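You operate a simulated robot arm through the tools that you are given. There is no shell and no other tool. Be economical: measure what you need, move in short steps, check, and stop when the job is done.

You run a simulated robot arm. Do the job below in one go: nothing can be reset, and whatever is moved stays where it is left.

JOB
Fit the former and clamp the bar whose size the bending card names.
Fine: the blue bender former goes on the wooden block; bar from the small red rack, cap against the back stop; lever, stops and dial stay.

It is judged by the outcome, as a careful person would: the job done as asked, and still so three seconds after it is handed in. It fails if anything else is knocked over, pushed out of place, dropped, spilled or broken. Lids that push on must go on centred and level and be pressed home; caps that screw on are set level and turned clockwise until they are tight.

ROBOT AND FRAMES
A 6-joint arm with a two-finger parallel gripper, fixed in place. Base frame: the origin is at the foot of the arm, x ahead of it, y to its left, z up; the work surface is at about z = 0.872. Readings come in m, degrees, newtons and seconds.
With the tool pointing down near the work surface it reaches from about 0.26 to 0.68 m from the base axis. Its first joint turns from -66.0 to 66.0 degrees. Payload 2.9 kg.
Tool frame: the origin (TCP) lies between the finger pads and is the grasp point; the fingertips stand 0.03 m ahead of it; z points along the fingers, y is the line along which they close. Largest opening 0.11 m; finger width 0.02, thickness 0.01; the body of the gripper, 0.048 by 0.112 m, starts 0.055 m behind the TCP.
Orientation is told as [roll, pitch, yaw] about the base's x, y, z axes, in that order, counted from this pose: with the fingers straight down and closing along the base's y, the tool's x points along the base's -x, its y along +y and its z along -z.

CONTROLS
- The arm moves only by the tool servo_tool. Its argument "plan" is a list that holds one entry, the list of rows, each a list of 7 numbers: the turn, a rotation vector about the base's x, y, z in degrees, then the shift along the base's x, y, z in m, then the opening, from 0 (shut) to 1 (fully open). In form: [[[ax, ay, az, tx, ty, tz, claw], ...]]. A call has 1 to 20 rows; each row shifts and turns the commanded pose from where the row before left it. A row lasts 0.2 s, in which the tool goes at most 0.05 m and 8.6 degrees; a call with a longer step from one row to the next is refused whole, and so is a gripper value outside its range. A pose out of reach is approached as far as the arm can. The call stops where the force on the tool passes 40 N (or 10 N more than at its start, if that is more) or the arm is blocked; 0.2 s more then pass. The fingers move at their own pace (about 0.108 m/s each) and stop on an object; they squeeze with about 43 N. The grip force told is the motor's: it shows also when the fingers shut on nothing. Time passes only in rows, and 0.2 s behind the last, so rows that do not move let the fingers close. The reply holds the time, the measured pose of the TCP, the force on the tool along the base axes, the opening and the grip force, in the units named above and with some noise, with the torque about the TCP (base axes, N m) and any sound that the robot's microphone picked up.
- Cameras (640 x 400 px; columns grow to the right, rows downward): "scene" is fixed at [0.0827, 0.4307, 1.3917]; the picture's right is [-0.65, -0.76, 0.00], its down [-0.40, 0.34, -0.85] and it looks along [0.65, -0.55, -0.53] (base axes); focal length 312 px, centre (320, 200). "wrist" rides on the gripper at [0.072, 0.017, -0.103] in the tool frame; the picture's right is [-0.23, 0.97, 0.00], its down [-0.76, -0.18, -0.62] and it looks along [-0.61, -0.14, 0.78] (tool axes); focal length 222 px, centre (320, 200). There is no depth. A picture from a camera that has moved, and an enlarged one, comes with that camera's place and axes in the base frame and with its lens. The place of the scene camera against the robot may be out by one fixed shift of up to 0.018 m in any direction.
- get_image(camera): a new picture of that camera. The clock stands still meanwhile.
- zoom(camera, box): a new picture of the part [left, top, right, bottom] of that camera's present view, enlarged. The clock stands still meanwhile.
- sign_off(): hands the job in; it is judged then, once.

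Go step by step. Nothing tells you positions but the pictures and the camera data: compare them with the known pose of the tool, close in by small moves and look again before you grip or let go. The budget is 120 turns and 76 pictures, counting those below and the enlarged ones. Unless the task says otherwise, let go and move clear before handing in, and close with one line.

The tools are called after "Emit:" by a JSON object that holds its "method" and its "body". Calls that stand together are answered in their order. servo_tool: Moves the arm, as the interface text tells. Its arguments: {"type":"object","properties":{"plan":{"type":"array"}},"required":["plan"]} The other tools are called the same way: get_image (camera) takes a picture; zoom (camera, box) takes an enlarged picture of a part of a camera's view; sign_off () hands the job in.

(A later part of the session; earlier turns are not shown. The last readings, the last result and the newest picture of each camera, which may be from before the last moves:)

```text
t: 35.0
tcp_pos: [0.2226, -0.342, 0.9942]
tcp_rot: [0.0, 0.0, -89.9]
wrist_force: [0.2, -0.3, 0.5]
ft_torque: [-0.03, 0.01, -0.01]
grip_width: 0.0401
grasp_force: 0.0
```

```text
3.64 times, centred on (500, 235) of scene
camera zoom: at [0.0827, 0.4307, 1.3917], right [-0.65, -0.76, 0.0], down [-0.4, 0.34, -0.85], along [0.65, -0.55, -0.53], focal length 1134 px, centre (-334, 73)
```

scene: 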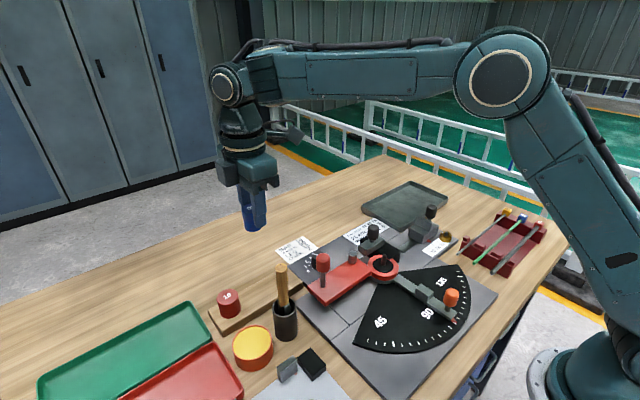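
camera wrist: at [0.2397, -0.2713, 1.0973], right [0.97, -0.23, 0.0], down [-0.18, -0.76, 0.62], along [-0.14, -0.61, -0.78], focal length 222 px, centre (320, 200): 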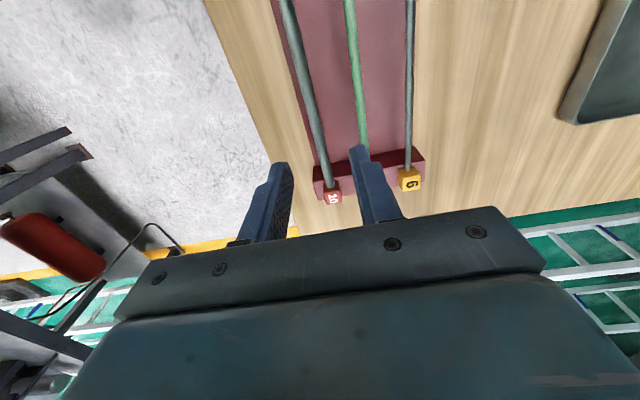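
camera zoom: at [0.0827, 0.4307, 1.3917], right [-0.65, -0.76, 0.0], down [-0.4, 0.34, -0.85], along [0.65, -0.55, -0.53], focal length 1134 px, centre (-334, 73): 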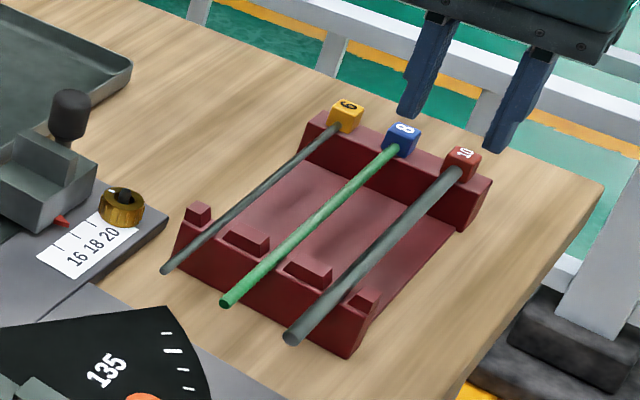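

Bar is at x ≈ 0.2205, between the fingers. Lowering partway and checking height from the scene view.

Emit:
{"method": "servo_tool", "body": {"plan": [[[0, 0, 0, -0.0015, -0.002, -0.03, 0.36], [0, 0, 0, 0, 0, -0.029, 0.36], [0, 0, 0, 0, 0, 0, 0.36]]]}}

Emit:
{"method": "zoom", "body": {"camera": "scene", "box": [460, 190, 560, 260]}}

Emit:
{"method": "zoom", "body": {"camera": "wrist", "box": [220, 90, 440, 230]}}

```text
t: 35.8
tcp_pos: [0.2211, -0.3446, 0.9345]
tcp_rot: [0.0, 0.0, -90.0]
wrist_force: [0.3, -0.1, -0.1]
ft_torque: [0.02, 0.02, 0.01]
grip_width: 0.0397
grasp_force: 0.2
```

```text
5.71 times, centred on (510, 225) of scene
camera zoom: at [0.0827, 0.4307, 1.3917], right [-0.65, -0.76, 0.0], down [-0.4, 0.34, -0.85], along [0.65, -0.55, -0.53], focal length 1781 px, centre (-766, 57)
```

zoom: 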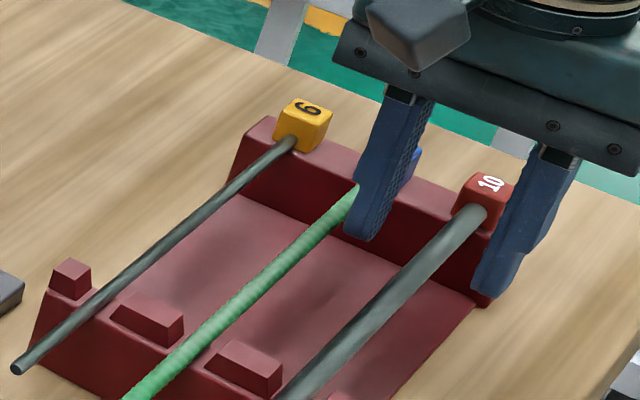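

```text
2.86 times, centred on (330, 160) of wrist
camera zoom: at [0.2381, -0.2736, 1.0382], right [0.97, -0.23, 0.0], down [-0.18, -0.76, 0.62], along [-0.14, -0.61, -0.78], focal length 635 px, centre (291, 314)
```

zoom: 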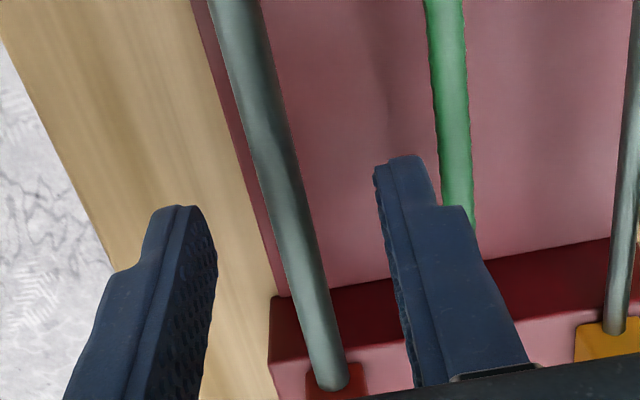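

Fingers straddle only bar 10. Lowering 12 mm more and closing.

Emit:
{"method": "servo_tool", "body": {"plan": [[[0, 0, 0, 0, 0, -0.006, 0.36], [0, 0, 0, 0, 0, -0.006, 0.36], [0, 0, 0, 0, 0, 0, 0.36]]]}}

Emit:
{"method": "zoom", "body": {"camera": "scene", "box": [460, 190, 560, 260]}}

```text
t: 36.6
tcp_pos: [0.2203, -0.3453, 0.9227]
tcp_rot: [0.0, 0.0, -89.9]
wrist_force: [0.0, 0.4, 0.0]
ft_torque: [0.02, -0.02, 0.02]
grip_width: 0.0396
grasp_force: 0.1
```

```text
5.71 times, centred on (510, 225) of scene
camera zoom: at [0.0827, 0.4307, 1.3917], right [-0.65, -0.76, 0.0], down [-0.4, 0.34, -0.85], along [0.65, -0.55, -0.53], focal length 1781 px, centre (-766, 57)
```

zoom: 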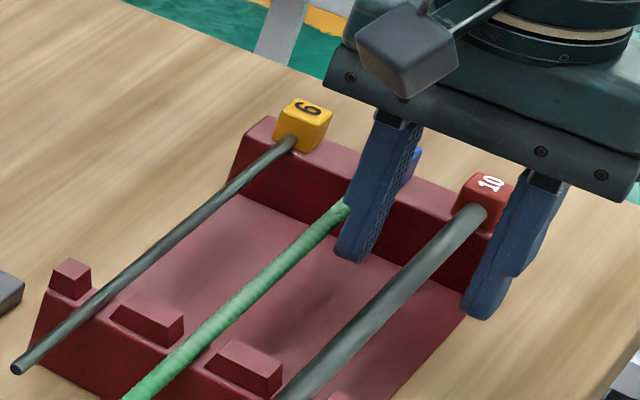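

Tips are about 10 mm below the bar's axis, which is enough. Closing on the bar.

Emit:
{"method": "servo_tool", "body": {"plan": [[[0, 0, 0, 0, 0, -0.003, 0.36], [0, 0, 0, 0, 0, 0, 0.1], [0, 0, 0, 0, 0, 0, 0.0], [0, 0, 0, 0, 0, 0, 0.0], [0, 0, 0, 0, 0, 0, 0.0]]]}}

Emit:
{"method": "zoom", "body": {"camera": "wrist", "box": [220, 90, 440, 230]}}

```text
t: 37.8
tcp_pos: [0.2211, -0.3437, 0.9194]
tcp_rot: [0.1, -0.1, -89.7]
wrist_force: [0.0, 0.5, -0.2]
ft_torque: [-0.08, 0.03, 0.02]
grip_width: 0.0089
grasp_force: 43.0
```

```text
2.86 times, centred on (330, 160) of wrist
camera zoom: at [0.238, -0.2737, 1.023], right [0.97, -0.23, 0.0], down [-0.18, -0.76, 0.62], along [-0.14, -0.61, -0.78], focal length 635 px, centre (291, 314)
```

zoom: 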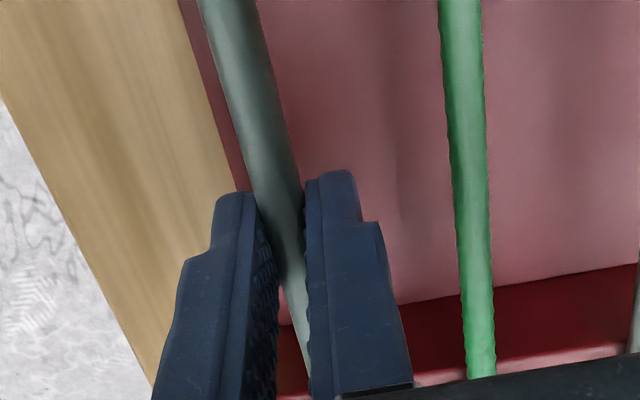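

Bar gripped (~9–10 mm). Lifting straight up and checking how it hangs.

Emit:
{"method": "servo_tool", "body": {"plan": [[[0, 0, 0, 0, 0, 0.005, 0.0], [0, 0, 0, 0, 0, 0.015, 0.0], [0, 0, 0, 0, 0, 0.03, 0.0], [0, 0, 0, 0, 0, 0.04, 0.0], [0, 0, 0, 0, 0, 0.04, 0.0], [0, 0, 0, 0, 0, 0, 0.0]]]}}

Emit:
{"method": "get_image", "body": {"camera": "scene"}}

Emit:
{"method": "get_image", "body": {"camera": "wrist"}}

```text
t: 39.2
tcp_pos: [0.2203, -0.3438, 1.0495]
tcp_rot: [0.0, 0.0, -89.9]
wrist_force: [-0.3, 0.1, -1.6]
ft_torque: [-0.1, -0.01, 0.02]
grip_width: 0.0091
grasp_force: 42.8
```

```text
32 pictures are left
```

scene: 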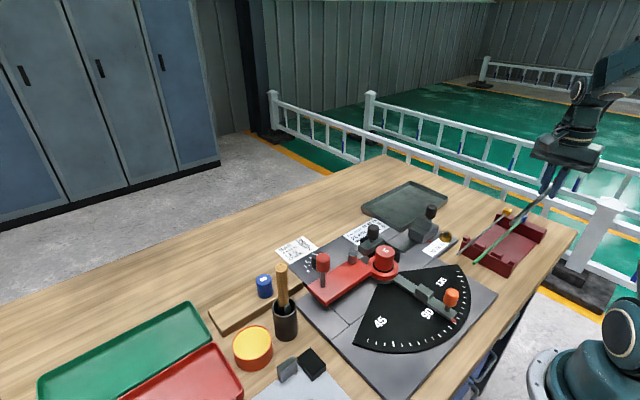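

```text
31 pictures are left
camera wrist: at [0.2373, -0.2733, 1.1538], right [0.97, -0.23, 0.0], down [-0.18, -0.76, 0.62], along [-0.14, -0.61, -0.78], focal length 222 px, centre (320, 200)
```

wrist: 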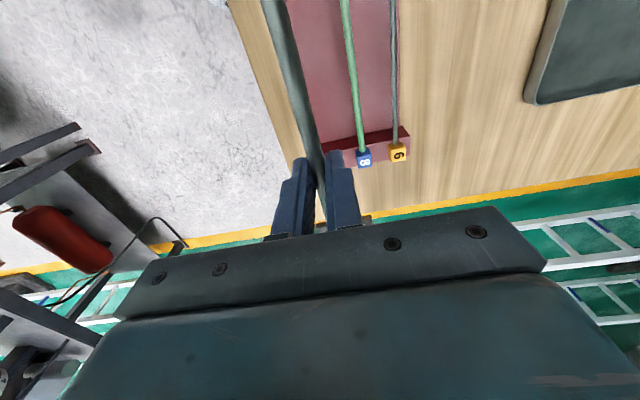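

Bar is lifted clear. A zoom to judge level.

Emit:
{"method": "zoom", "body": {"camera": "scene", "box": [460, 130, 620, 280]}}

```text
2.67 times, centred on (540, 205) of scene
camera zoom: at [0.0827, 0.4307, 1.3917], right [-0.65, -0.76, 0.0], down [-0.4, 0.34, -0.85], along [0.65, -0.55, -0.53], focal length 831 px, centre (-267, 187)
```

zoom: 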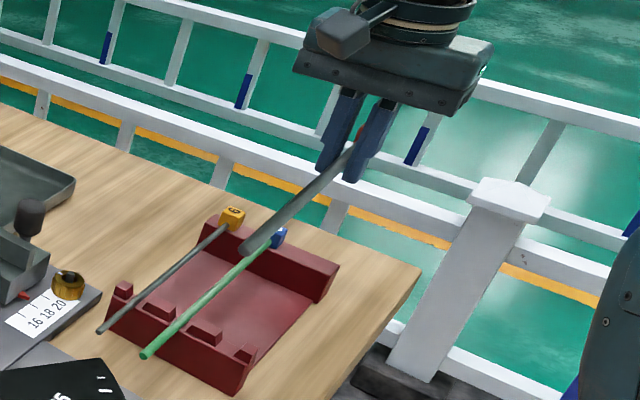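

Bar hangs level within a degree or two. Carrying it over the bender: target x ≈ 0.41, TCP y ≈ −0.069, still at z 1.05.

Emit:
{"method": "servo_tool", "body": {"plan": [[[0, 0, 0, 0.0237, 0.0344, 0, 0.0], [0, 0, 0, 0.0237, 0.0344, 0, 0.0], [0, 0, 0, 0.0237, 0.0344, 0, 0.0], [0, 0, 0, 0.0237, 0.0344, 0, 0.0], [0, 0, 0, 0.0237, 0.0344, 0, 0.0], [0, 0, 0, 0.0237, 0.0344, 0, 0.0], [0, 0, 0, 0.0237, 0.0344, 0, 0.0], [0, 0, 0, 0.0237, 0.0344, 0, 0.0], [0, 0, 0, 0, 0, 0, 0.0]]]}}

Emit:
{"method": "get_image", "body": {"camera": "wrist"}}

Emit:
{"method": "zoom", "body": {"camera": "scene", "box": [330, 180, 470, 290]}}

```text
t: 41.2
tcp_pos: [0.4093, -0.0684, 1.0499]
tcp_rot: [0.0, 0.0, -89.9]
wrist_force: [0.7, 0.1, -2.0]
ft_torque: [-0.12, 0.0, -0.04]
grip_width: 0.0087
grasp_force: 43.3
```

```text
29 pictures are left
camera wrist: at [0.427, 0.0024, 1.153], right [0.97, -0.23, 0.0], down [-0.18, -0.76, 0.62], along [-0.14, -0.61, -0.78], focal length 222 px, centre (320, 200)
```

wrist: 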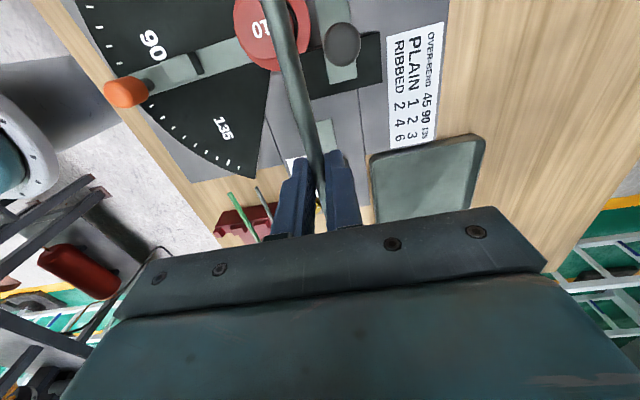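

```text
3.64 times, centred on (400, 235) of scene
camera zoom: at [0.0827, 0.4308, 1.3917], right [-0.65, -0.76, 0.0], down [-0.4, 0.34, -0.85], along [0.65, -0.55, -0.53], focal length 1134 px, centre (29, 73)
```

zoom: 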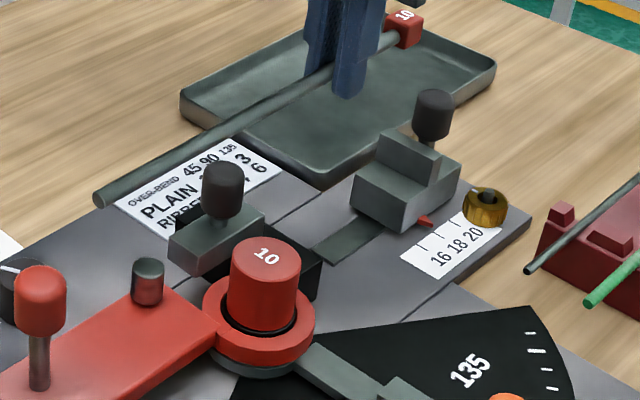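

Checking bender geometry under the bar in detail.

Emit:
{"method": "zoom", "body": {"camera": "wrist", "box": [210, 0, 410, 130]}}

```text
3.08 times, centred on (310, 65) of wrist
camera zoom: at [0.427, 0.0024, 1.153], right [0.97, -0.23, 0.0], down [-0.18, -0.76, 0.62], along [-0.14, -0.61, -0.78], focal length 684 px, centre (351, 615)
```

zoom: 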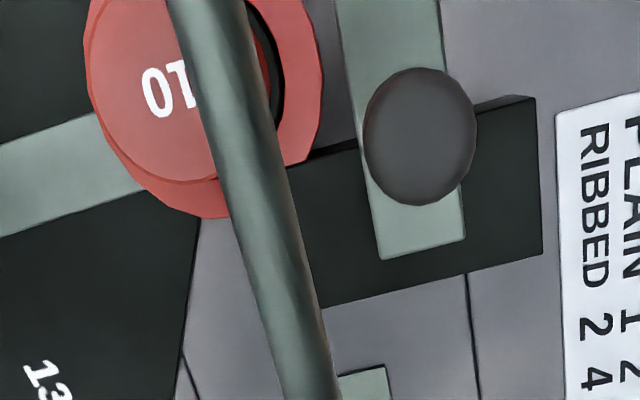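

Jaw face is near x = 0.427 and the former's edge near 0.402, so I'll centre the bar at x ≈ 0.4125, back the cap off the stop, lower partway and look at cap versus stop.

Emit:
{"method": "servo_tool", "body": {"plan": [[[0, 0, 0, 0.003, -0.003, -0.03, 0.0], [0, 0, 0, 0, 0, -0.035, 0.0], [0, 0, 0, 0, 0, -0.025, 0.0], [0, 0, 0, 0, 0, 0, 0.0]]]}}

Emit:
{"method": "zoom", "body": {"camera": "scene", "box": [330, 180, 470, 290]}}

Emit:
{"method": "get_image", "body": {"camera": "wrist"}}

```text
t: 42.2
tcp_pos: [0.4148, -0.0719, 0.958]
tcp_rot: [0.0, 0.1, -89.9]
wrist_force: [-0.7, 0.1, -2.2]
ft_torque: [-0.07, -0.01, 0.01]
grip_width: 0.0087
grasp_force: 43.3
```

```text
3.64 times, centred on (400, 235) of scene
camera zoom: at [0.0828, 0.4307, 1.3917], right [-0.65, -0.76, 0.0], down [-0.4, 0.34, -0.85], along [0.65, -0.55, -0.53], focal length 1134 px, centre (29, 73)
```

zoom: 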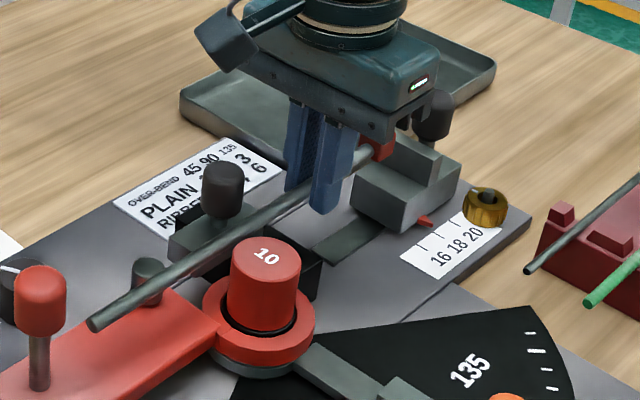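

```text
25 pictures are left
camera wrist: at [0.4308, -0.0005, 1.0622], right [0.97, -0.23, 0.0], down [-0.18, -0.76, 0.62], along [-0.14, -0.61, -0.78], focal length 222 px, centre (320, 200)
```

wrist: 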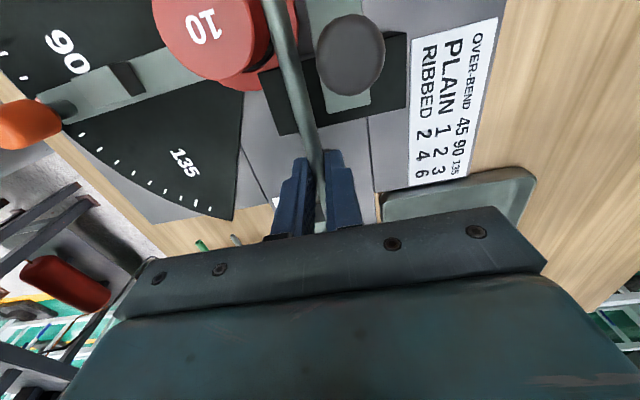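

Zooming on the stop to judge the gap between cap and rib.

Emit:
{"method": "zoom", "body": {"camera": "scene", "box": [410, 195, 470, 250]}}

Emit:
{"method": "zoom", "body": {"camera": "wrist", "box": [220, 0, 420, 130]}}

```text
7.27 times, centred on (440, 222) of scene
camera zoom: at [0.0828, 0.4307, 1.3917], right [-0.65, -0.76, 0.0], down [-0.4, 0.34, -0.85], along [0.65, -0.55, -0.53], focal length 2267 px, centre (-553, 36)
```

zoom: 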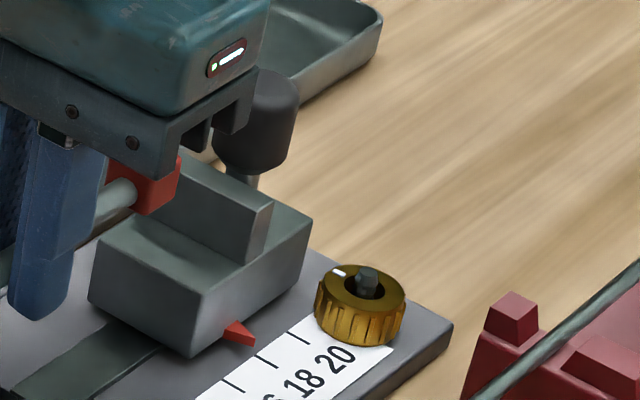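

```text
3.08 times, centred on (320, 65) of wrist
camera zoom: at [0.4308, -0.0005, 1.0622], right [0.97, -0.23, 0.0], down [-0.18, -0.76, 0.62], along [-0.14, -0.61, -0.78], focal length 684 px, centre (320, 615)
```

zoom: 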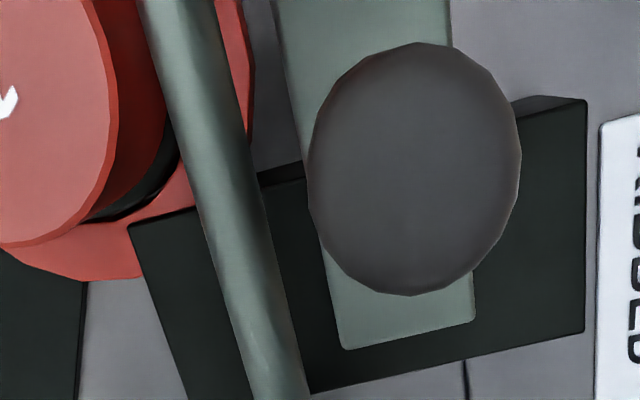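

About 16 mm remains between cap and rib. I'll move 8 mm toward it (keeping fingers clear of the black block) and lower gently until the bar touches its rest.

Emit:
{"method": "servo_tool", "body": {"plan": [[[0, 0, 0, -0.001, -0.008, -0.004, 0.0], [0, 0, 0, 0, 0, -0.004, 0.0], [0, 0, 0, 0, 0, -0.004, 0.0], [0, 0, 0, 0, 0, -0.003, 0.0], [0, 0, 0, 0, 0, 0, 0.0]]]}}

Emit:
{"method": "zoom", "body": {"camera": "scene", "box": [330, 190, 470, 280]}}

```text
t: 43.4
tcp_pos: [0.4126, -0.0794, 0.9448]
tcp_rot: [0.0, 0.1, -89.8]
wrist_force: [-0.1, -1.5, -2.2]
ft_torque: [-0.06, -0.04, -0.01]
grip_width: 0.0089
grasp_force: 42.9
```

```text
4.44 times, centred on (400, 235) of scene
camera zoom: at [0.0828, 0.4307, 1.3917], right [-0.65, -0.76, 0.0], down [-0.4, 0.34, -0.85], along [0.65, -0.55, -0.53], focal length 1386 px, centre (-36, 44)
```

zoom: 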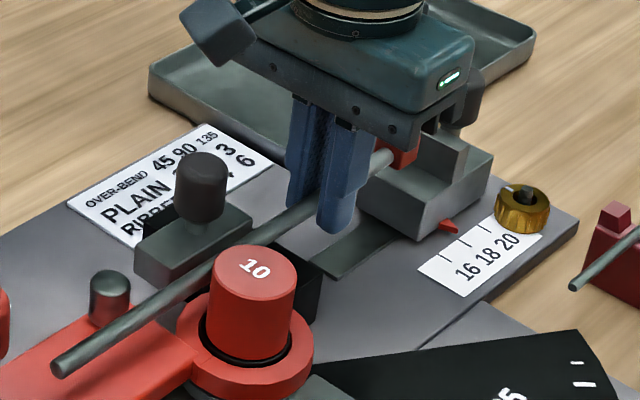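

The bar is descending cleanly between former and jaw/roller. Continuing down.

Emit:
{"method": "servo_tool", "body": {"plan": [[[0, 0, 0, 0, 0, -0.003, 0.0], [0, 0, 0, 0, 0, -0.002, 0.0], [0, 0, 0, 0, 0, -0.002, 0.0], [0, 0, 0, 0, 0, 0, 0.0]]]}}

Emit:
{"method": "zoom", "body": {"camera": "scene", "box": [330, 190, 470, 280]}}

```text
t: 44.4
tcp_pos: [0.4133, -0.0795, 0.9371]
tcp_rot: [0.0, 0.0, -89.9]
wrist_force: [-0.6, 0.4, -2.0]
ft_torque: [-0.1, -0.01, -0.02]
grip_width: 0.0089
grasp_force: 43.5
```

```text
4.44 times, centred on (400, 235) of scene
camera zoom: at [0.0828, 0.4307, 1.3917], right [-0.65, -0.76, 0.0], down [-0.4, 0.34, -0.85], along [0.65, -0.55, -0.53], focal length 1386 px, centre (-36, 44)
```

zoom: 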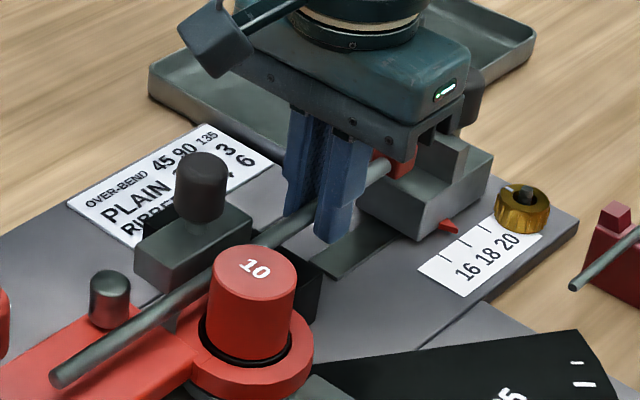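

Emit:
{"method": "servo_tool", "body": {"plan": [[[0, 0, 0, 0, 0, -0.0015, 0.0], [0, 0, 0, 0, 0, -0.0015, 0.0], [0, 0, 0, 0, 0, -0.0015, 0.0], [0, 0, 0, 0, 0, 0, 0.0]]]}}

```text
t: 45.4
tcp_pos: [0.4119, -0.0799, 0.932]
tcp_rot: [0.1, 0.0, -89.7]
wrist_force: [0.5, 0.7, -1.8]
ft_torque: [-0.11, 0.0, 0.0]
grip_width: 0.0085
grasp_force: 43.2
```

Emit:
{"method": "servo_tool", "body": {"plan": [[[0, 0, 0, 0, 0, -0.0015, 0.0], [0, 0, 0, 0, 0, -0.0015, 0.0], [0, 0, 0, 0, 0, 0, 0.0]]]}}

Emit:
{"method": "zoom", "body": {"camera": "scene", "box": [330, 190, 470, 280]}}

```text
t: 46.2
tcp_pos: [0.4115, -0.0801, 0.9299]
tcp_rot: [0.0, 0.0, -89.9]
wrist_force: [0.0, 0.6, -1.3]
ft_torque: [-0.14, -0.01, -0.02]
grip_width: 0.0092
grasp_force: 42.8
```

```text
4.44 times, centred on (400, 235) of scene
camera zoom: at [0.0828, 0.4307, 1.3917], right [-0.65, -0.76, 0.0], down [-0.4, 0.34, -0.85], along [0.65, -0.55, -0.53], focal length 1386 px, centre (-36, 44)
```

zoom: 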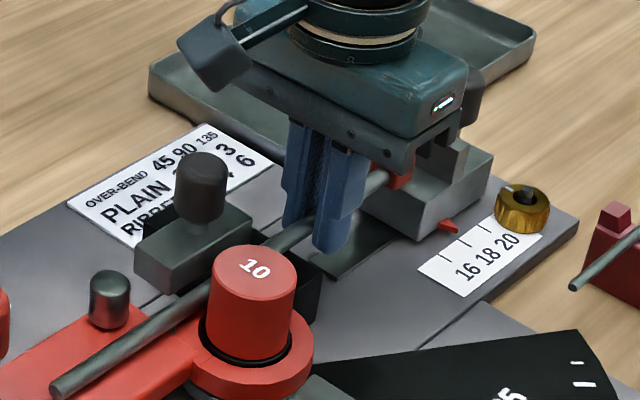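

Emit:
{"method": "servo_tool", "body": {"plan": [[[0, 0, 0, 0, 0, -0.0015, 0.0], [0, 0, 0, 0, 0, -0.0015, 0.0], [0, 0, 0, 0, 0, 0, 0.0]]]}}

```text
t: 47.0
tcp_pos: [0.4134, -0.0803, 0.9289]
tcp_rot: [0.1, 0.1, -89.9]
wrist_force: [-5.8, 0.4, 23.3]
ft_torque: [0.86, 0.17, 0.17]
grip_width: 0.0091
grasp_force: 42.4
```

The bar touched the black rest block. I'll lift 2 mm and slide −y toward the stop in small steps.

Emit:
{"method": "servo_tool", "body": {"plan": [[[0, 0, 0, 0, 0, 0.002, 0.0], [0, 0, 0, 0, -0.002, 0, 0.0], [0, 0, 0, 0, -0.002, 0, 0.0], [0, 0, 0, 0, -0.001, 0, 0.0], [0, 0, 0, 0, 0, 0, 0.0]]]}}

Emit:
{"method": "zoom", "body": {"camera": "scene", "box": [400, 195, 460, 250]}}

```text
t: 48.2
tcp_pos: [0.4138, -0.0856, 0.9285]
tcp_rot: [0.0, 0.0, -89.9]
wrist_force: [0.7, -0.6, -2.8]
ft_torque: [-0.12, -0.03, 0.01]
grip_width: 0.009
grasp_force: 42.9
```

```text
7.27 times, centred on (430, 222) of scene
camera zoom: at [0.0828, 0.4307, 1.3917], right [-0.65, -0.76, 0.0], down [-0.4, 0.34, -0.85], along [0.65, -0.55, -0.53], focal length 2267 px, centre (-480, 36)
```

zoom: 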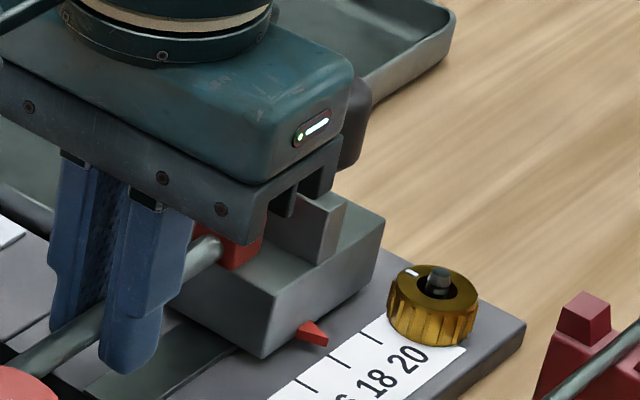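

Still several millimetres to the rib. Sliding on in small steps.

Emit:
{"method": "servo_tool", "body": {"plan": [[[0, 0, 0, 0, -0.001, 0, 0.0], [0, 0, 0, 0, -0.001, 0, 0.0], [0, 0, 0, 0, -0.001, 0, 0.0], [0, 0, 0, 0, -0.001, 0, 0.0], [0, 0, 0, 0, 0, 0, 0.0]]]}}

Emit:
{"method": "zoom", "body": {"camera": "scene", "box": [410, 200, 450, 240]}}

```text
t: 49.4
tcp_pos: [0.4126, -0.0888, 0.9294]
tcp_rot: [0.0, 0.0, -89.9]
wrist_force: [-1.1, -0.4, -2.0]
ft_torque: [-0.12, 0.01, 0.03]
grip_width: 0.0089
grasp_force: 42.8
```

```text
10.00 times, centred on (430, 220) of scene
camera zoom: at [0.0828, 0.4307, 1.3917], right [-0.65, -0.76, 0.0], down [-0.4, 0.34, -0.85], along [0.65, -0.55, -0.53], focal length 3117 px, centre (-780, 0)
```

zoom: 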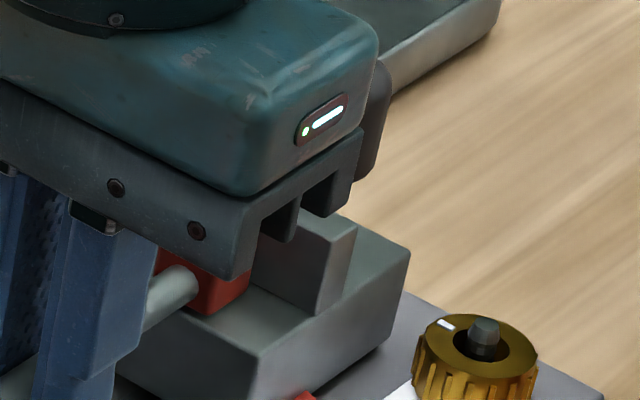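

Emit:
{"method": "servo_tool", "body": {"plan": [[[0, 0, 0, 0, -0.001, 0, 0.0], [0, 0, 0, 0, -0.001, 0, 0.0], [0, 0, 0, 0, -0.001, 0, 0.0], [0, 0, 0, 0, 0, 0, 0.0]]]}}

```text
t: 50.4
tcp_pos: [0.4124, -0.0932, 0.9289]
tcp_rot: [0.0, -0.1, -90.0]
wrist_force: [-0.1, 0.1, -2.2]
ft_torque: [-0.12, -0.04, 0.02]
grip_width: 0.0085
grasp_force: 43.0
```

Emit:
{"method": "servo_tool", "body": {"plan": [[[0, 0, 0, 0, -0.001, 0, 0.0], [0, 0, 0, 0, -0.001, 0, 0.0], [0, 0, 0, 0, 0, 0, 0.0]]]}}

Emit:
{"method": "zoom", "body": {"camera": "scene", "box": [410, 200, 450, 240]}}

```text
t: 51.2
tcp_pos: [0.4126, -0.0943, 0.9291]
tcp_rot: [-0.1, 0.1, -89.9]
wrist_force: [0.0, 0.8, -1.3]
ft_torque: [-0.14, -0.03, 0.02]
grip_width: 0.009
grasp_force: 43.6
```

```text
10.00 times, centred on (430, 220) of scene
camera zoom: at [0.0827, 0.4308, 1.3917], right [-0.65, -0.76, 0.0], down [-0.4, 0.34, -0.85], along [0.65, -0.55, -0.53], focal length 3117 px, centre (-780, 0)
```

zoom: 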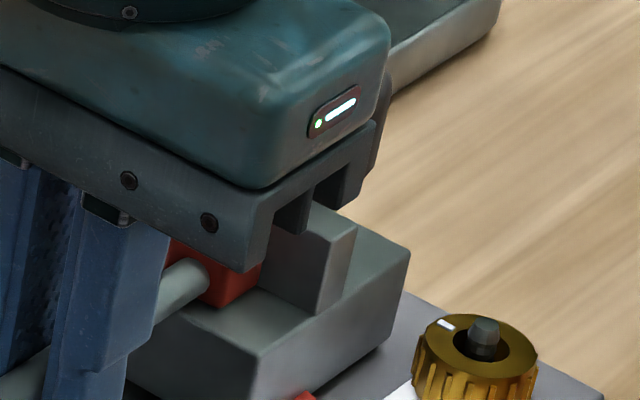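

Cap is now right at the rib. Single-millimetre steps until force appears.

Emit:
{"method": "servo_tool", "body": {"plan": [[[0, 0, 0, 0, -0.001, 0, 0.0], [0, 0, 0, 0, 0, 0, 0.0]]]}}

```text
t: 51.8
tcp_pos: [0.4124, -0.0956, 0.929]
tcp_rot: [-0.1, 0.0, -89.7]
wrist_force: [-0.1, 5.5, 0.2]
ft_torque: [-0.1, 0.01, -0.08]
grip_width: 0.0088
grasp_force: 43.0
```

Contact with the stop (5.5 N). Now lowering the last bit onto the rest.

Emit:
{"method": "servo_tool", "body": {"plan": [[[0, 0, 0, 0, 0, -0.001, 0.0], [0, 0, 0, 0, 0, 0, 0.0]]]}}

Emit:
{"method": "zoom", "body": {"camera": "scene", "box": [330, 200, 450, 280]}}

Emit:
{"method": "zoom", "body": {"camera": "wrist", "box": [220, 0, 420, 130]}}

```text
t: 52.4
tcp_pos: [0.4133, -0.0948, 0.9278]
tcp_rot: [0.1, 0.0, -89.8]
wrist_force: [-1.5, 8.2, 6.1]
ft_torque: [0.44, 0.03, -0.08]
grip_width: 0.0087
grasp_force: 42.8
```

```text
5.00 times, centred on (390, 240) of scene
camera zoom: at [0.0826, 0.4309, 1.3917], right [-0.65, -0.76, 0.0], down [-0.4, 0.34, -0.85], along [0.65, -0.55, -0.53], focal length 1559 px, centre (-30, 0)
```

zoom: 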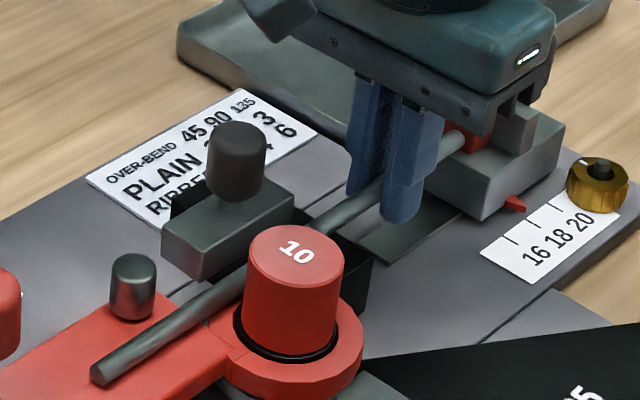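

```text
3.08 times, centred on (320, 65) of wrist
camera zoom: at [0.4295, -0.0243, 1.0321], right [0.97, -0.22, 0.0], down [-0.18, -0.76, 0.62], along [-0.14, -0.61, -0.78], focal length 684 px, centre (320, 615)
```

zoom: 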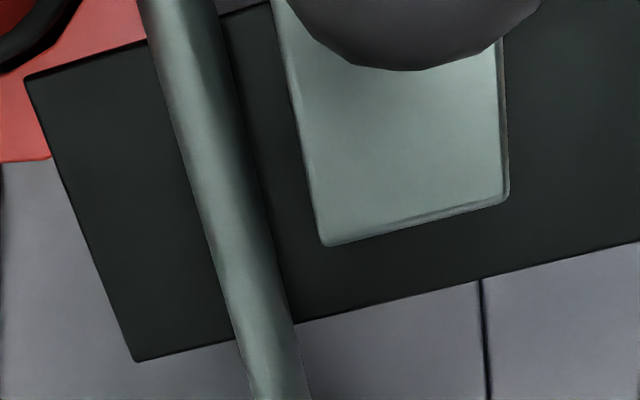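

The bar rests on the black block with cap on the stop. I'll nudge it −x in 1 mm steps to lie against the former.

Emit:
{"method": "servo_tool", "body": {"plan": [[[0, 0, 0, -0.001, 0, 0, 0.0], [0, 0, 0, -0.001, 0, 0, 0.0], [0, 0, 0, -0.001, 0, 0, 0.0], [0, 0, 0, 0, 0, 0, 0.0]]]}}

```text
t: 53.4
tcp_pos: [0.4092, -0.0963, 0.9274]
tcp_rot: [0.0, 0.0, -89.8]
wrist_force: [5.0, 5.9, 6.4]
ft_torque: [0.5, -0.12, -0.06]
grip_width: 0.0088
grasp_force: 43.1
```

Emit:
{"method": "servo_tool", "body": {"plan": [[[0, 0, 0, -0.001, 0, 0, 0.0], [0, 0, 0, -0.001, 0, 0, 0.0], [0, 0, 0, 0, 0, 0, 0.0]]]}}

Emit:
{"method": "zoom", "body": {"camera": "wrist", "box": [200, 0, 400, 130]}}

```text
t: 54.2
tcp_pos: [0.4073, -0.0966, 0.9279]
tcp_rot: [0.1, 0.0, -89.8]
wrist_force: [10.3, 5.3, 6.1]
ft_torque: [0.17, -0.17, -0.33]
grip_width: 0.009
grasp_force: 42.6
```

```text
3.08 times, centred on (300, 65) of wrist
camera zoom: at [0.425, -0.0244, 1.0319], right [0.97, -0.23, 0.0], down [-0.18, -0.76, 0.62], along [-0.14, -0.61, -0.78], focal length 684 px, centre (382, 615)
```

zoom: 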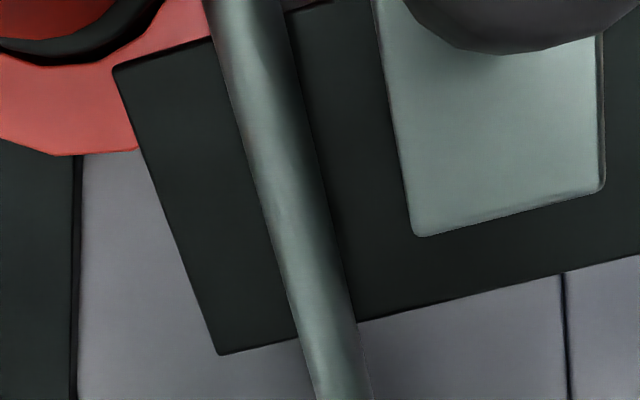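

Torque shows the bar touching the former. Releasing and rising.

Emit:
{"method": "servo_tool", "body": {"plan": [[[0, 0, 0, 0, 0, 0, 0.1], [0, 0, 0, 0, 0, 0, 0.25], [0, 0, 0, 0, 0, 0, 0.3], [0, 0, 0, 0, 0, 0, 0.3], [0, 0, 0, 0, 0, 0.02, 0.3], [0, 0, 0, 0, 0, 0.04, 0.3], [0, 0, 0, 0, 0, 0.05, 0.3], [0, 0, 0, 0, 0, 0, 0.3]]]}}

Emit:
{"method": "zoom", "body": {"camera": "scene", "box": [330, 200, 450, 280]}}

```text
t: 56.0
tcp_pos: [0.4055, -0.0964, 1.0385]
tcp_rot: [0.0, 0.1, -89.9]
wrist_force: [-0.1, -0.8, -0.3]
ft_torque: [0.0, 0.01, 0.01]
grip_width: 0.0327
grasp_force: 0.1
```

```text
5.00 times, centred on (390, 240) of scene
camera zoom: at [0.0827, 0.4307, 1.3917], right [-0.65, -0.76, 0.0], down [-0.4, 0.34, -0.85], along [0.65, -0.55, -0.53], focal length 1559 px, centre (-30, 0)
```

zoom: 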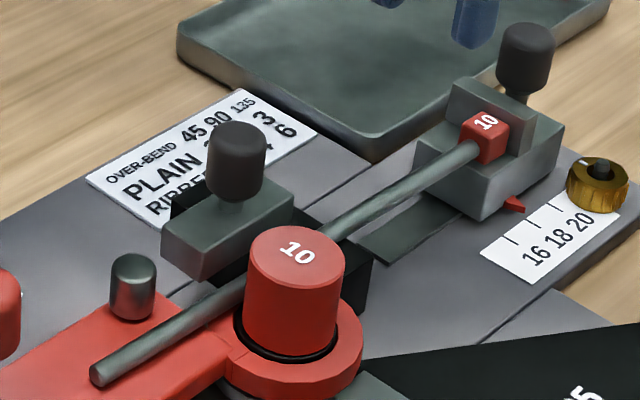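

Bar is in place with its cap against the stop. Next: move over the clamp knob at (0.4405, −0.013) and look.

Emit:
{"method": "servo_tool", "body": {"plan": [[[0, 0, 0, 0.017, 0.0415, 0, 0.42], [0, 0, 0, 0.0172, 0.0418, 0, 0.42], [0, 0, 0, 0, 0, -0.02, 0.42], [0, 0, 0, 0, 0, -0.015, 0.42], [0, 0, 0, 0, 0, 0, 0.42]]]}}

Emit:
{"method": "get_image", "body": {"camera": "wrist"}}

Emit:
{"method": "zoom", "body": {"camera": "scene", "box": [330, 190, 450, 270]}}

```text
t: 57.2
tcp_pos: [0.4401, -0.013, 1.0028]
tcp_rot: [0.1, 0.1, -89.9]
wrist_force: [-0.5, 0.7, 0.1]
ft_torque: [-0.02, 0.01, 0.0]
grip_width: 0.0464
grasp_force: 0.2
```

```text
12 pictures are left
camera wrist: at [0.4587, 0.0582, 1.1067], right [0.97, -0.23, 0.0], down [-0.18, -0.76, 0.62], along [-0.14, -0.61, -0.78], focal length 222 px, centre (320, 200)
```

wrist: 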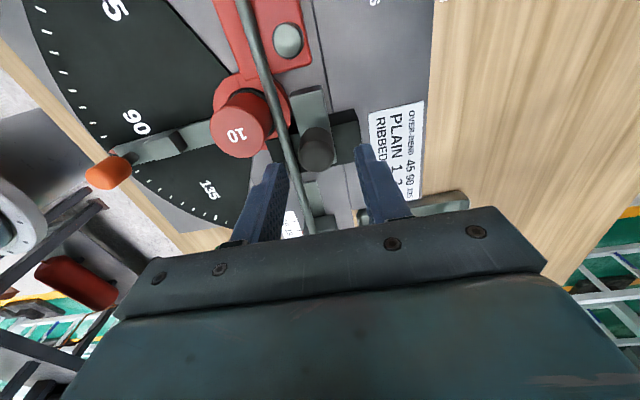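

```text
5.00 times, centred on (390, 230) of scene
camera zoom: at [0.0827, 0.4307, 1.3917], right [-0.65, -0.76, 0.0], down [-0.4, 0.34, -0.85], along [0.65, -0.55, -0.53], focal length 1559 px, centre (-30, 50)
```

zoom: 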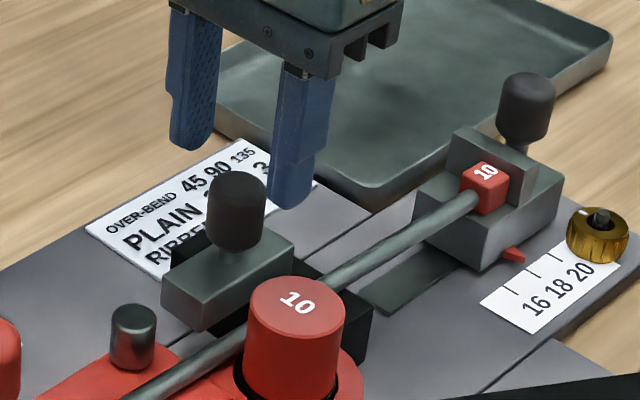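

Knob is centred between the fingers. Descending 35 mm and gripping the knob.

Emit:
{"method": "servo_tool", "body": {"plan": [[[0, 0, 0, 0, 0, -0.012, 0.42], [0, 0, 0, 0, 0, -0.012, 0.42], [0, 0, 0, 0, 0, -0.011, 0.42], [0, 0, 0, 0, 0, 0, 0.2], [0, 0, 0, 0, 0, 0, 0.1], [0, 0, 0, 0, 0, 0, 0.1]]]}}

Emit:
{"method": "zoom", "body": {"camera": "scene", "box": [330, 190, 450, 270]}}

```text
t: 58.6
tcp_pos: [0.4392, -0.0132, 0.9674]
tcp_rot: [-0.2, 0.0, -90.0]
wrist_force: [-20.5, 0.7, 2.9]
ft_torque: [-0.03, -0.42, -0.02]
grip_width: 0.026
grasp_force: 44.8
```

```text
5.00 times, centred on (390, 230) of scene
camera zoom: at [0.0821, 0.4307, 1.3918], right [-0.65, -0.76, 0.0], down [-0.4, 0.34, -0.85], along [0.65, -0.55, -0.53], focal length 1559 px, centre (-30, 50)
```

zoom: 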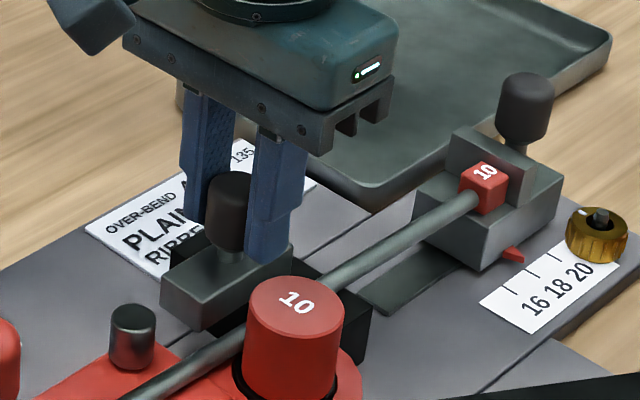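

Knob gripped. Pulling the jaw −x toward the bar in 1 mm steps.

Emit:
{"method": "servo_tool", "body": {"plan": [[[0, 0, 0, -0.001, 0, 0, 0.1], [0, 0, 0, -0.001, 0, 0, 0.1], [0, 0, 0, -0.001, 0, 0, 0.1], [0, 0, 0, -0.001, 0, 0, 0.1], [0, 0, 0, 0, 0, 0, 0.1]]]}}

```text
t: 59.8
tcp_pos: [0.4379, -0.014, 0.9683]
tcp_rot: [0.1, 0.0, -90.0]
wrist_force: [3.6, 2.5, -12.6]
ft_torque: [-0.07, 0.14, 0.02]
grip_width: 0.0256
grasp_force: 45.2
```

Emit:
{"method": "servo_tool", "body": {"plan": [[[0, 0, 0, -0.001, 0, 0, 0.1], [0, 0, 0, -0.001, 0, 0, 0.1], [0, 0, 0, -0.001, 0, 0, 0.1], [0, 0, 0, 0, 0, 0, 0.1]]]}}

Emit:
{"method": "zoom", "body": {"camera": "scene", "box": [330, 190, 450, 270]}}

```text
t: 60.8
tcp_pos: [0.4343, -0.0129, 0.9674]
tcp_rot: [-0.1, 0.0, -89.9]
wrist_force: [3.3, -5.1, -18.1]
ft_torque: [0.76, -0.53, 0.25]
grip_width: 0.0256
grasp_force: 44.9
```

```text
5.00 times, centred on (390, 230) of scene
camera zoom: at [0.083, 0.4306, 1.3918], right [-0.65, -0.76, 0.0], down [-0.4, 0.34, -0.85], along [0.65, -0.55, -0.53], focal length 1559 px, centre (-30, 50)
```

zoom: 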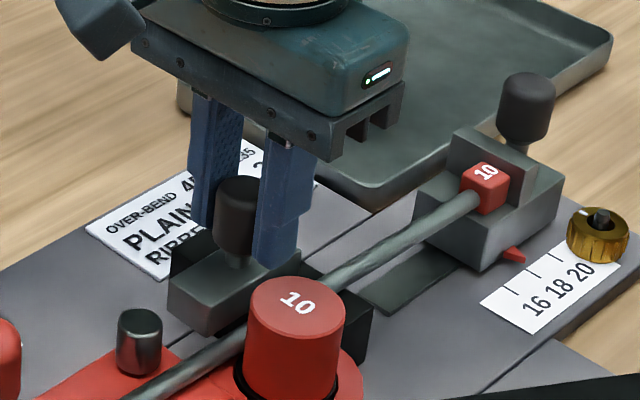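

The jaw has moved about 4 mm but squeezing the knob is straining it. I'll release, go behind the knob on the +x side with closed fingers, and push instead.

Emit:
{"method": "servo_tool", "body": {"plan": [[[0, 0, 0, 0, 0, 0, 0.25], [0, 0, 0, 0.002, 0, 0, 0.4], [0, 0, 0, 0, 0, 0, 0.4], [0, 0, 0, 0, 0, 0.03, 0.4], [0, 0, 0, 0, 0, 0.02, 0.2], [0, 0, 0, 0.02, 0, 0, 0.0], [0, 0, 0, 0.016, 0, 0, 0.0], [0, 0, 0, 0, 0, 0, 0.0]]]}}

Emit:
{"method": "zoom", "body": {"camera": "scene", "box": [330, 190, 450, 270]}}

```text
t: 62.6
tcp_pos: [0.4734, -0.0123, 1.0182]
tcp_rot: [0.0, 0.0, -89.9]
wrist_force: [-0.5, 0.8, 0.1]
ft_torque: [-0.01, -0.01, -0.03]
grip_width: 0.0
grasp_force: 38.3
```

```text
5.00 times, centred on (390, 230) of scene
camera zoom: at [0.0827, 0.4307, 1.3917], right [-0.65, -0.76, 0.0], down [-0.4, 0.34, -0.85], along [0.65, -0.55, -0.53], focal length 1559 px, centre (-30, 50)
```

zoom: 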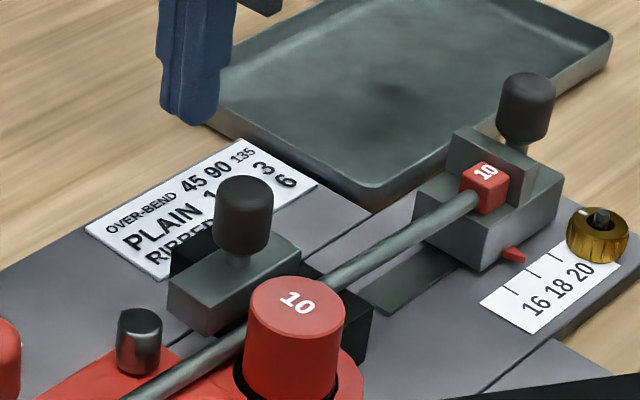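

The jaw stays where pushed. The roller pin seems to have shifted too, so I'll compare the lever with my first picture before pushing further.

Emit:
{"method": "zoom", "body": {"camera": "scene", "box": [270, 200, 470, 325]}}

```text
3.20 times, centred on (370, 262) of scene
camera zoom: at [0.0827, 0.4307, 1.3917], right [-0.65, -0.76, 0.0], down [-0.4, 0.34, -0.85], along [0.65, -0.55, -0.53], focal length 998 px, centre (160, 0)
```

zoom: 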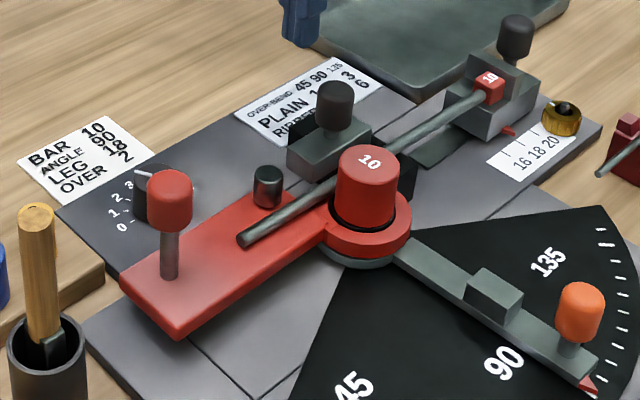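

Lever, dial and stop are unchanged; the roller just travels with the jaw. Lowering behind the knob and approaching it.

Emit:
{"method": "servo_tool", "body": {"plan": [[[0, 0, 0, 0, 0, -0.025, 0.0], [0, 0, 0, 0, 0, -0.023, 0.0], [0, 0, 0, -0.005, 0, 0, 0.0], [0, 0, 0, -0.005, 0, 0, 0.0], [0, 0, 0, -0.002, 0, 0, 0.0], [0, 0, 0, -0.002, 0, 0, 0.0], [0, 0, 0, -0.001, 0, 0, 0.0], [0, 0, 0, 0, 0, 0, 0.0]]]}}

```text
t: 64.4
tcp_pos: [0.4588, -0.0122, 0.9689]
tcp_rot: [0.0, 0.0, -89.9]
wrist_force: [3.0, -0.7, -1.1]
ft_torque: [0.0, 0.0, -0.03]
grip_width: 0.0
grasp_force: 37.3
```

Emit:
{"method": "servo_tool", "body": {"plan": [[[0, 0, 0, -0.001, 0, 0, 0.0], [0, 0, 0, -0.001, 0, 0, 0.0], [0, 0, 0, -0.001, 0, 0, 0.0], [0, 0, 0, -0.001, 0, 0, 0.0], [0, 0, 0, 0, 0, 0, 0.0]]]}}

```text
t: 65.6
tcp_pos: [0.4551, -0.0127, 0.9694]
tcp_rot: [0.1, 0.0, -89.9]
wrist_force: [11.4, 0.1, -2.8]
ft_torque: [0.02, -0.04, 0.0]
grip_width: 0.0
grasp_force: 37.6
```

The jaw slides with about 11 N. Continuing.

Emit:
{"method": "servo_tool", "body": {"plan": [[[0, 0, 0, -0.001, 0, 0, 0.0], [0, 0, 0, -0.001, 0, 0, 0.0], [0, 0, 0, -0.001, 0, 0, 0.0], [0, 0, 0, 0, 0, 0, 0.0]]]}}

Emit:
{"method": "zoom", "body": {"camera": "scene", "box": [330, 200, 430, 270]}}

```text
t: 66.6
tcp_pos: [0.4502, -0.013, 0.9692]
tcp_rot: [0.0, -0.1, -89.9]
wrist_force: [2.8, -0.9, 4.6]
ft_torque: [-0.01, 0.01, -0.01]
grip_width: 0.0001
grasp_force: 37.5
```

```text
5.71 times, centred on (380, 235) of scene
camera zoom: at [0.0827, 0.4307, 1.3917], right [-0.65, -0.76, 0.0], down [-0.4, 0.34, -0.85], along [0.65, -0.55, -0.53], focal length 1781 px, centre (-23, 0)
```

zoom: 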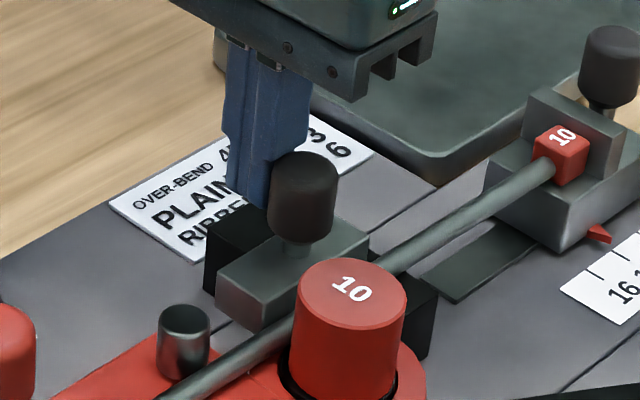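

Jaw is nearly on the bar. Pushing on until the force rises.

Emit:
{"method": "servo_tool", "body": {"plan": [[[0, 0, 0, -0.001, 0, 0, 0.0], [0, 0, 0, -0.001, 0, 0, 0.0], [0, 0, 0, -0.001, 0, 0, 0.0], [0, 0, 0, 0, 0, 0, 0.0]]]}}

```text
t: 67.6
tcp_pos: [0.4499, -0.0125, 0.9693]
tcp_rot: [0.3, 0.0, -89.9]
wrist_force: [21.6, 0.0, -0.4]
ft_torque: [-0.02, -0.22, 0.01]
grip_width: 0.0003
grasp_force: 37.9
```

The jaw is now against the bar (21 N, no motion). Pressing a little more to firm the clamp.

Emit:
{"method": "servo_tool", "body": {"plan": [[[0, 0, 0, -0.001, 0, 0, 0.0], [0, 0, 0, -0.001, 0, 0, 0.0], [0, 0, 0, 0, 0, 0, 0.0]]]}}

Emit:
{"method": "zoom", "body": {"camera": "scene", "box": [330, 200, 430, 270]}}

```text
t: 68.4
tcp_pos: [0.4493, -0.0127, 0.9708]
tcp_rot: [0.6, 0.0, -89.9]
wrist_force: [31.3, -1.4, -5.7]
ft_torque: [0.0, -0.21, -0.02]
grip_width: 0.0001
grasp_force: 37.8
```

```text
5.71 times, centred on (380, 235) of scene
camera zoom: at [0.0836, 0.4307, 1.3917], right [-0.65, -0.76, 0.0], down [-0.4, 0.34, -0.85], along [0.65, -0.55, -0.53], focal length 1781 px, centre (-23, 0)
```

zoom: 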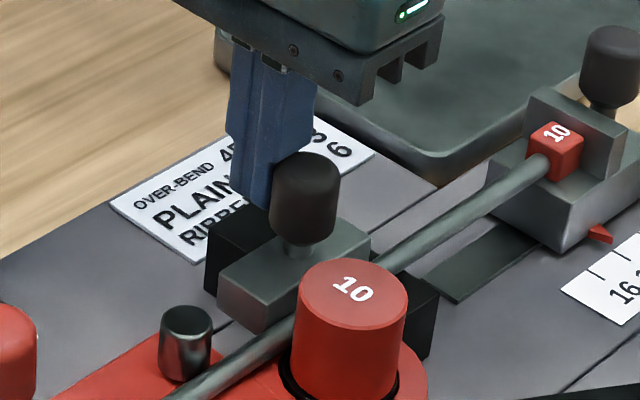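

Clamp is firm and the bar squared up with the jaw. Backing off and rising, then checking the cap against the stop.

Emit:
{"method": "servo_tool", "body": {"plan": [[[0, 0, 0, 0.004, 0, 0, 0.0], [0, 0, 0, 0.015, 0, 0, 0.0], [0, 0, 0, 0.005, 0, 0.03, 0.0], [0, 0, 0, 0, 0, 0.045, 0.0], [0, 0, 0, 0, 0, 0.045, 0.0], [0, 0, 0, 0, 0, 0, 0.0]]]}}

Emit:
{"method": "zoom", "body": {"camera": "scene", "box": [405, 200, 445, 225]}}

Emit:
{"method": "zoom", "body": {"camera": "wrist", "box": [180, 0, 440, 180]}}

```text
t: 69.8
tcp_pos: [0.4688, -0.0124, 1.0896]
tcp_rot: [0.0, 0.0, -90.0]
wrist_force: [0.4, 0.3, 0.8]
ft_torque: [0.0, -0.03, 0.02]
grip_width: 0.0
grasp_force: 37.5
```

```text
16.00 times, centred on (425, 212) of scene
camera zoom: at [0.0827, 0.4307, 1.3917], right [-0.65, -0.76, 0.0], down [-0.4, 0.34, -0.85], along [0.65, -0.55, -0.53], focal length 4988 px, centre (-1360, 0)
```

zoom: 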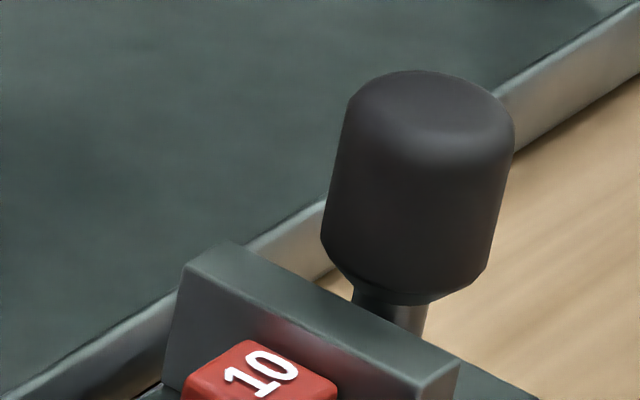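

```text
2.22 times, centred on (310, 90) of wrist
camera zoom: at [0.4861, 0.0588, 1.1932], right [0.97, -0.23, 0.0], down [-0.18, -0.76, 0.62], along [-0.14, -0.61, -0.78], focal length 494 px, centre (342, 444)
```

zoom: 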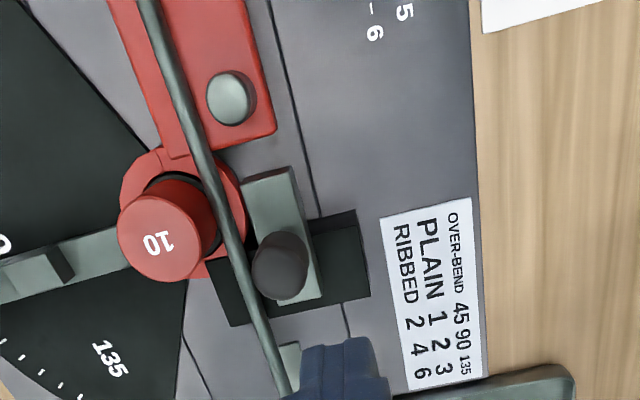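

From this angle the jaw seems to stand off the bar again. I'll check with one scene view.

Emit:
{"method": "zoom", "body": {"camera": "scene", "box": [330, 200, 450, 275]}}

```text
5.33 times, centred on (390, 238) of scene
camera zoom: at [0.0827, 0.4307, 1.3917], right [-0.65, -0.76, 0.0], down [-0.4, 0.34, -0.85], along [0.65, -0.55, -0.53], focal length 1662 px, centre (-53, 0)
```

zoom: 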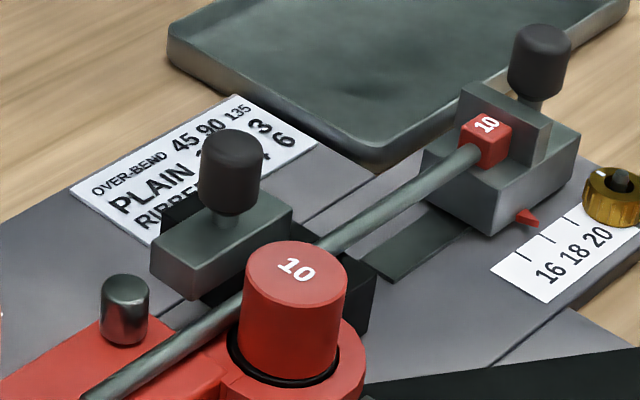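

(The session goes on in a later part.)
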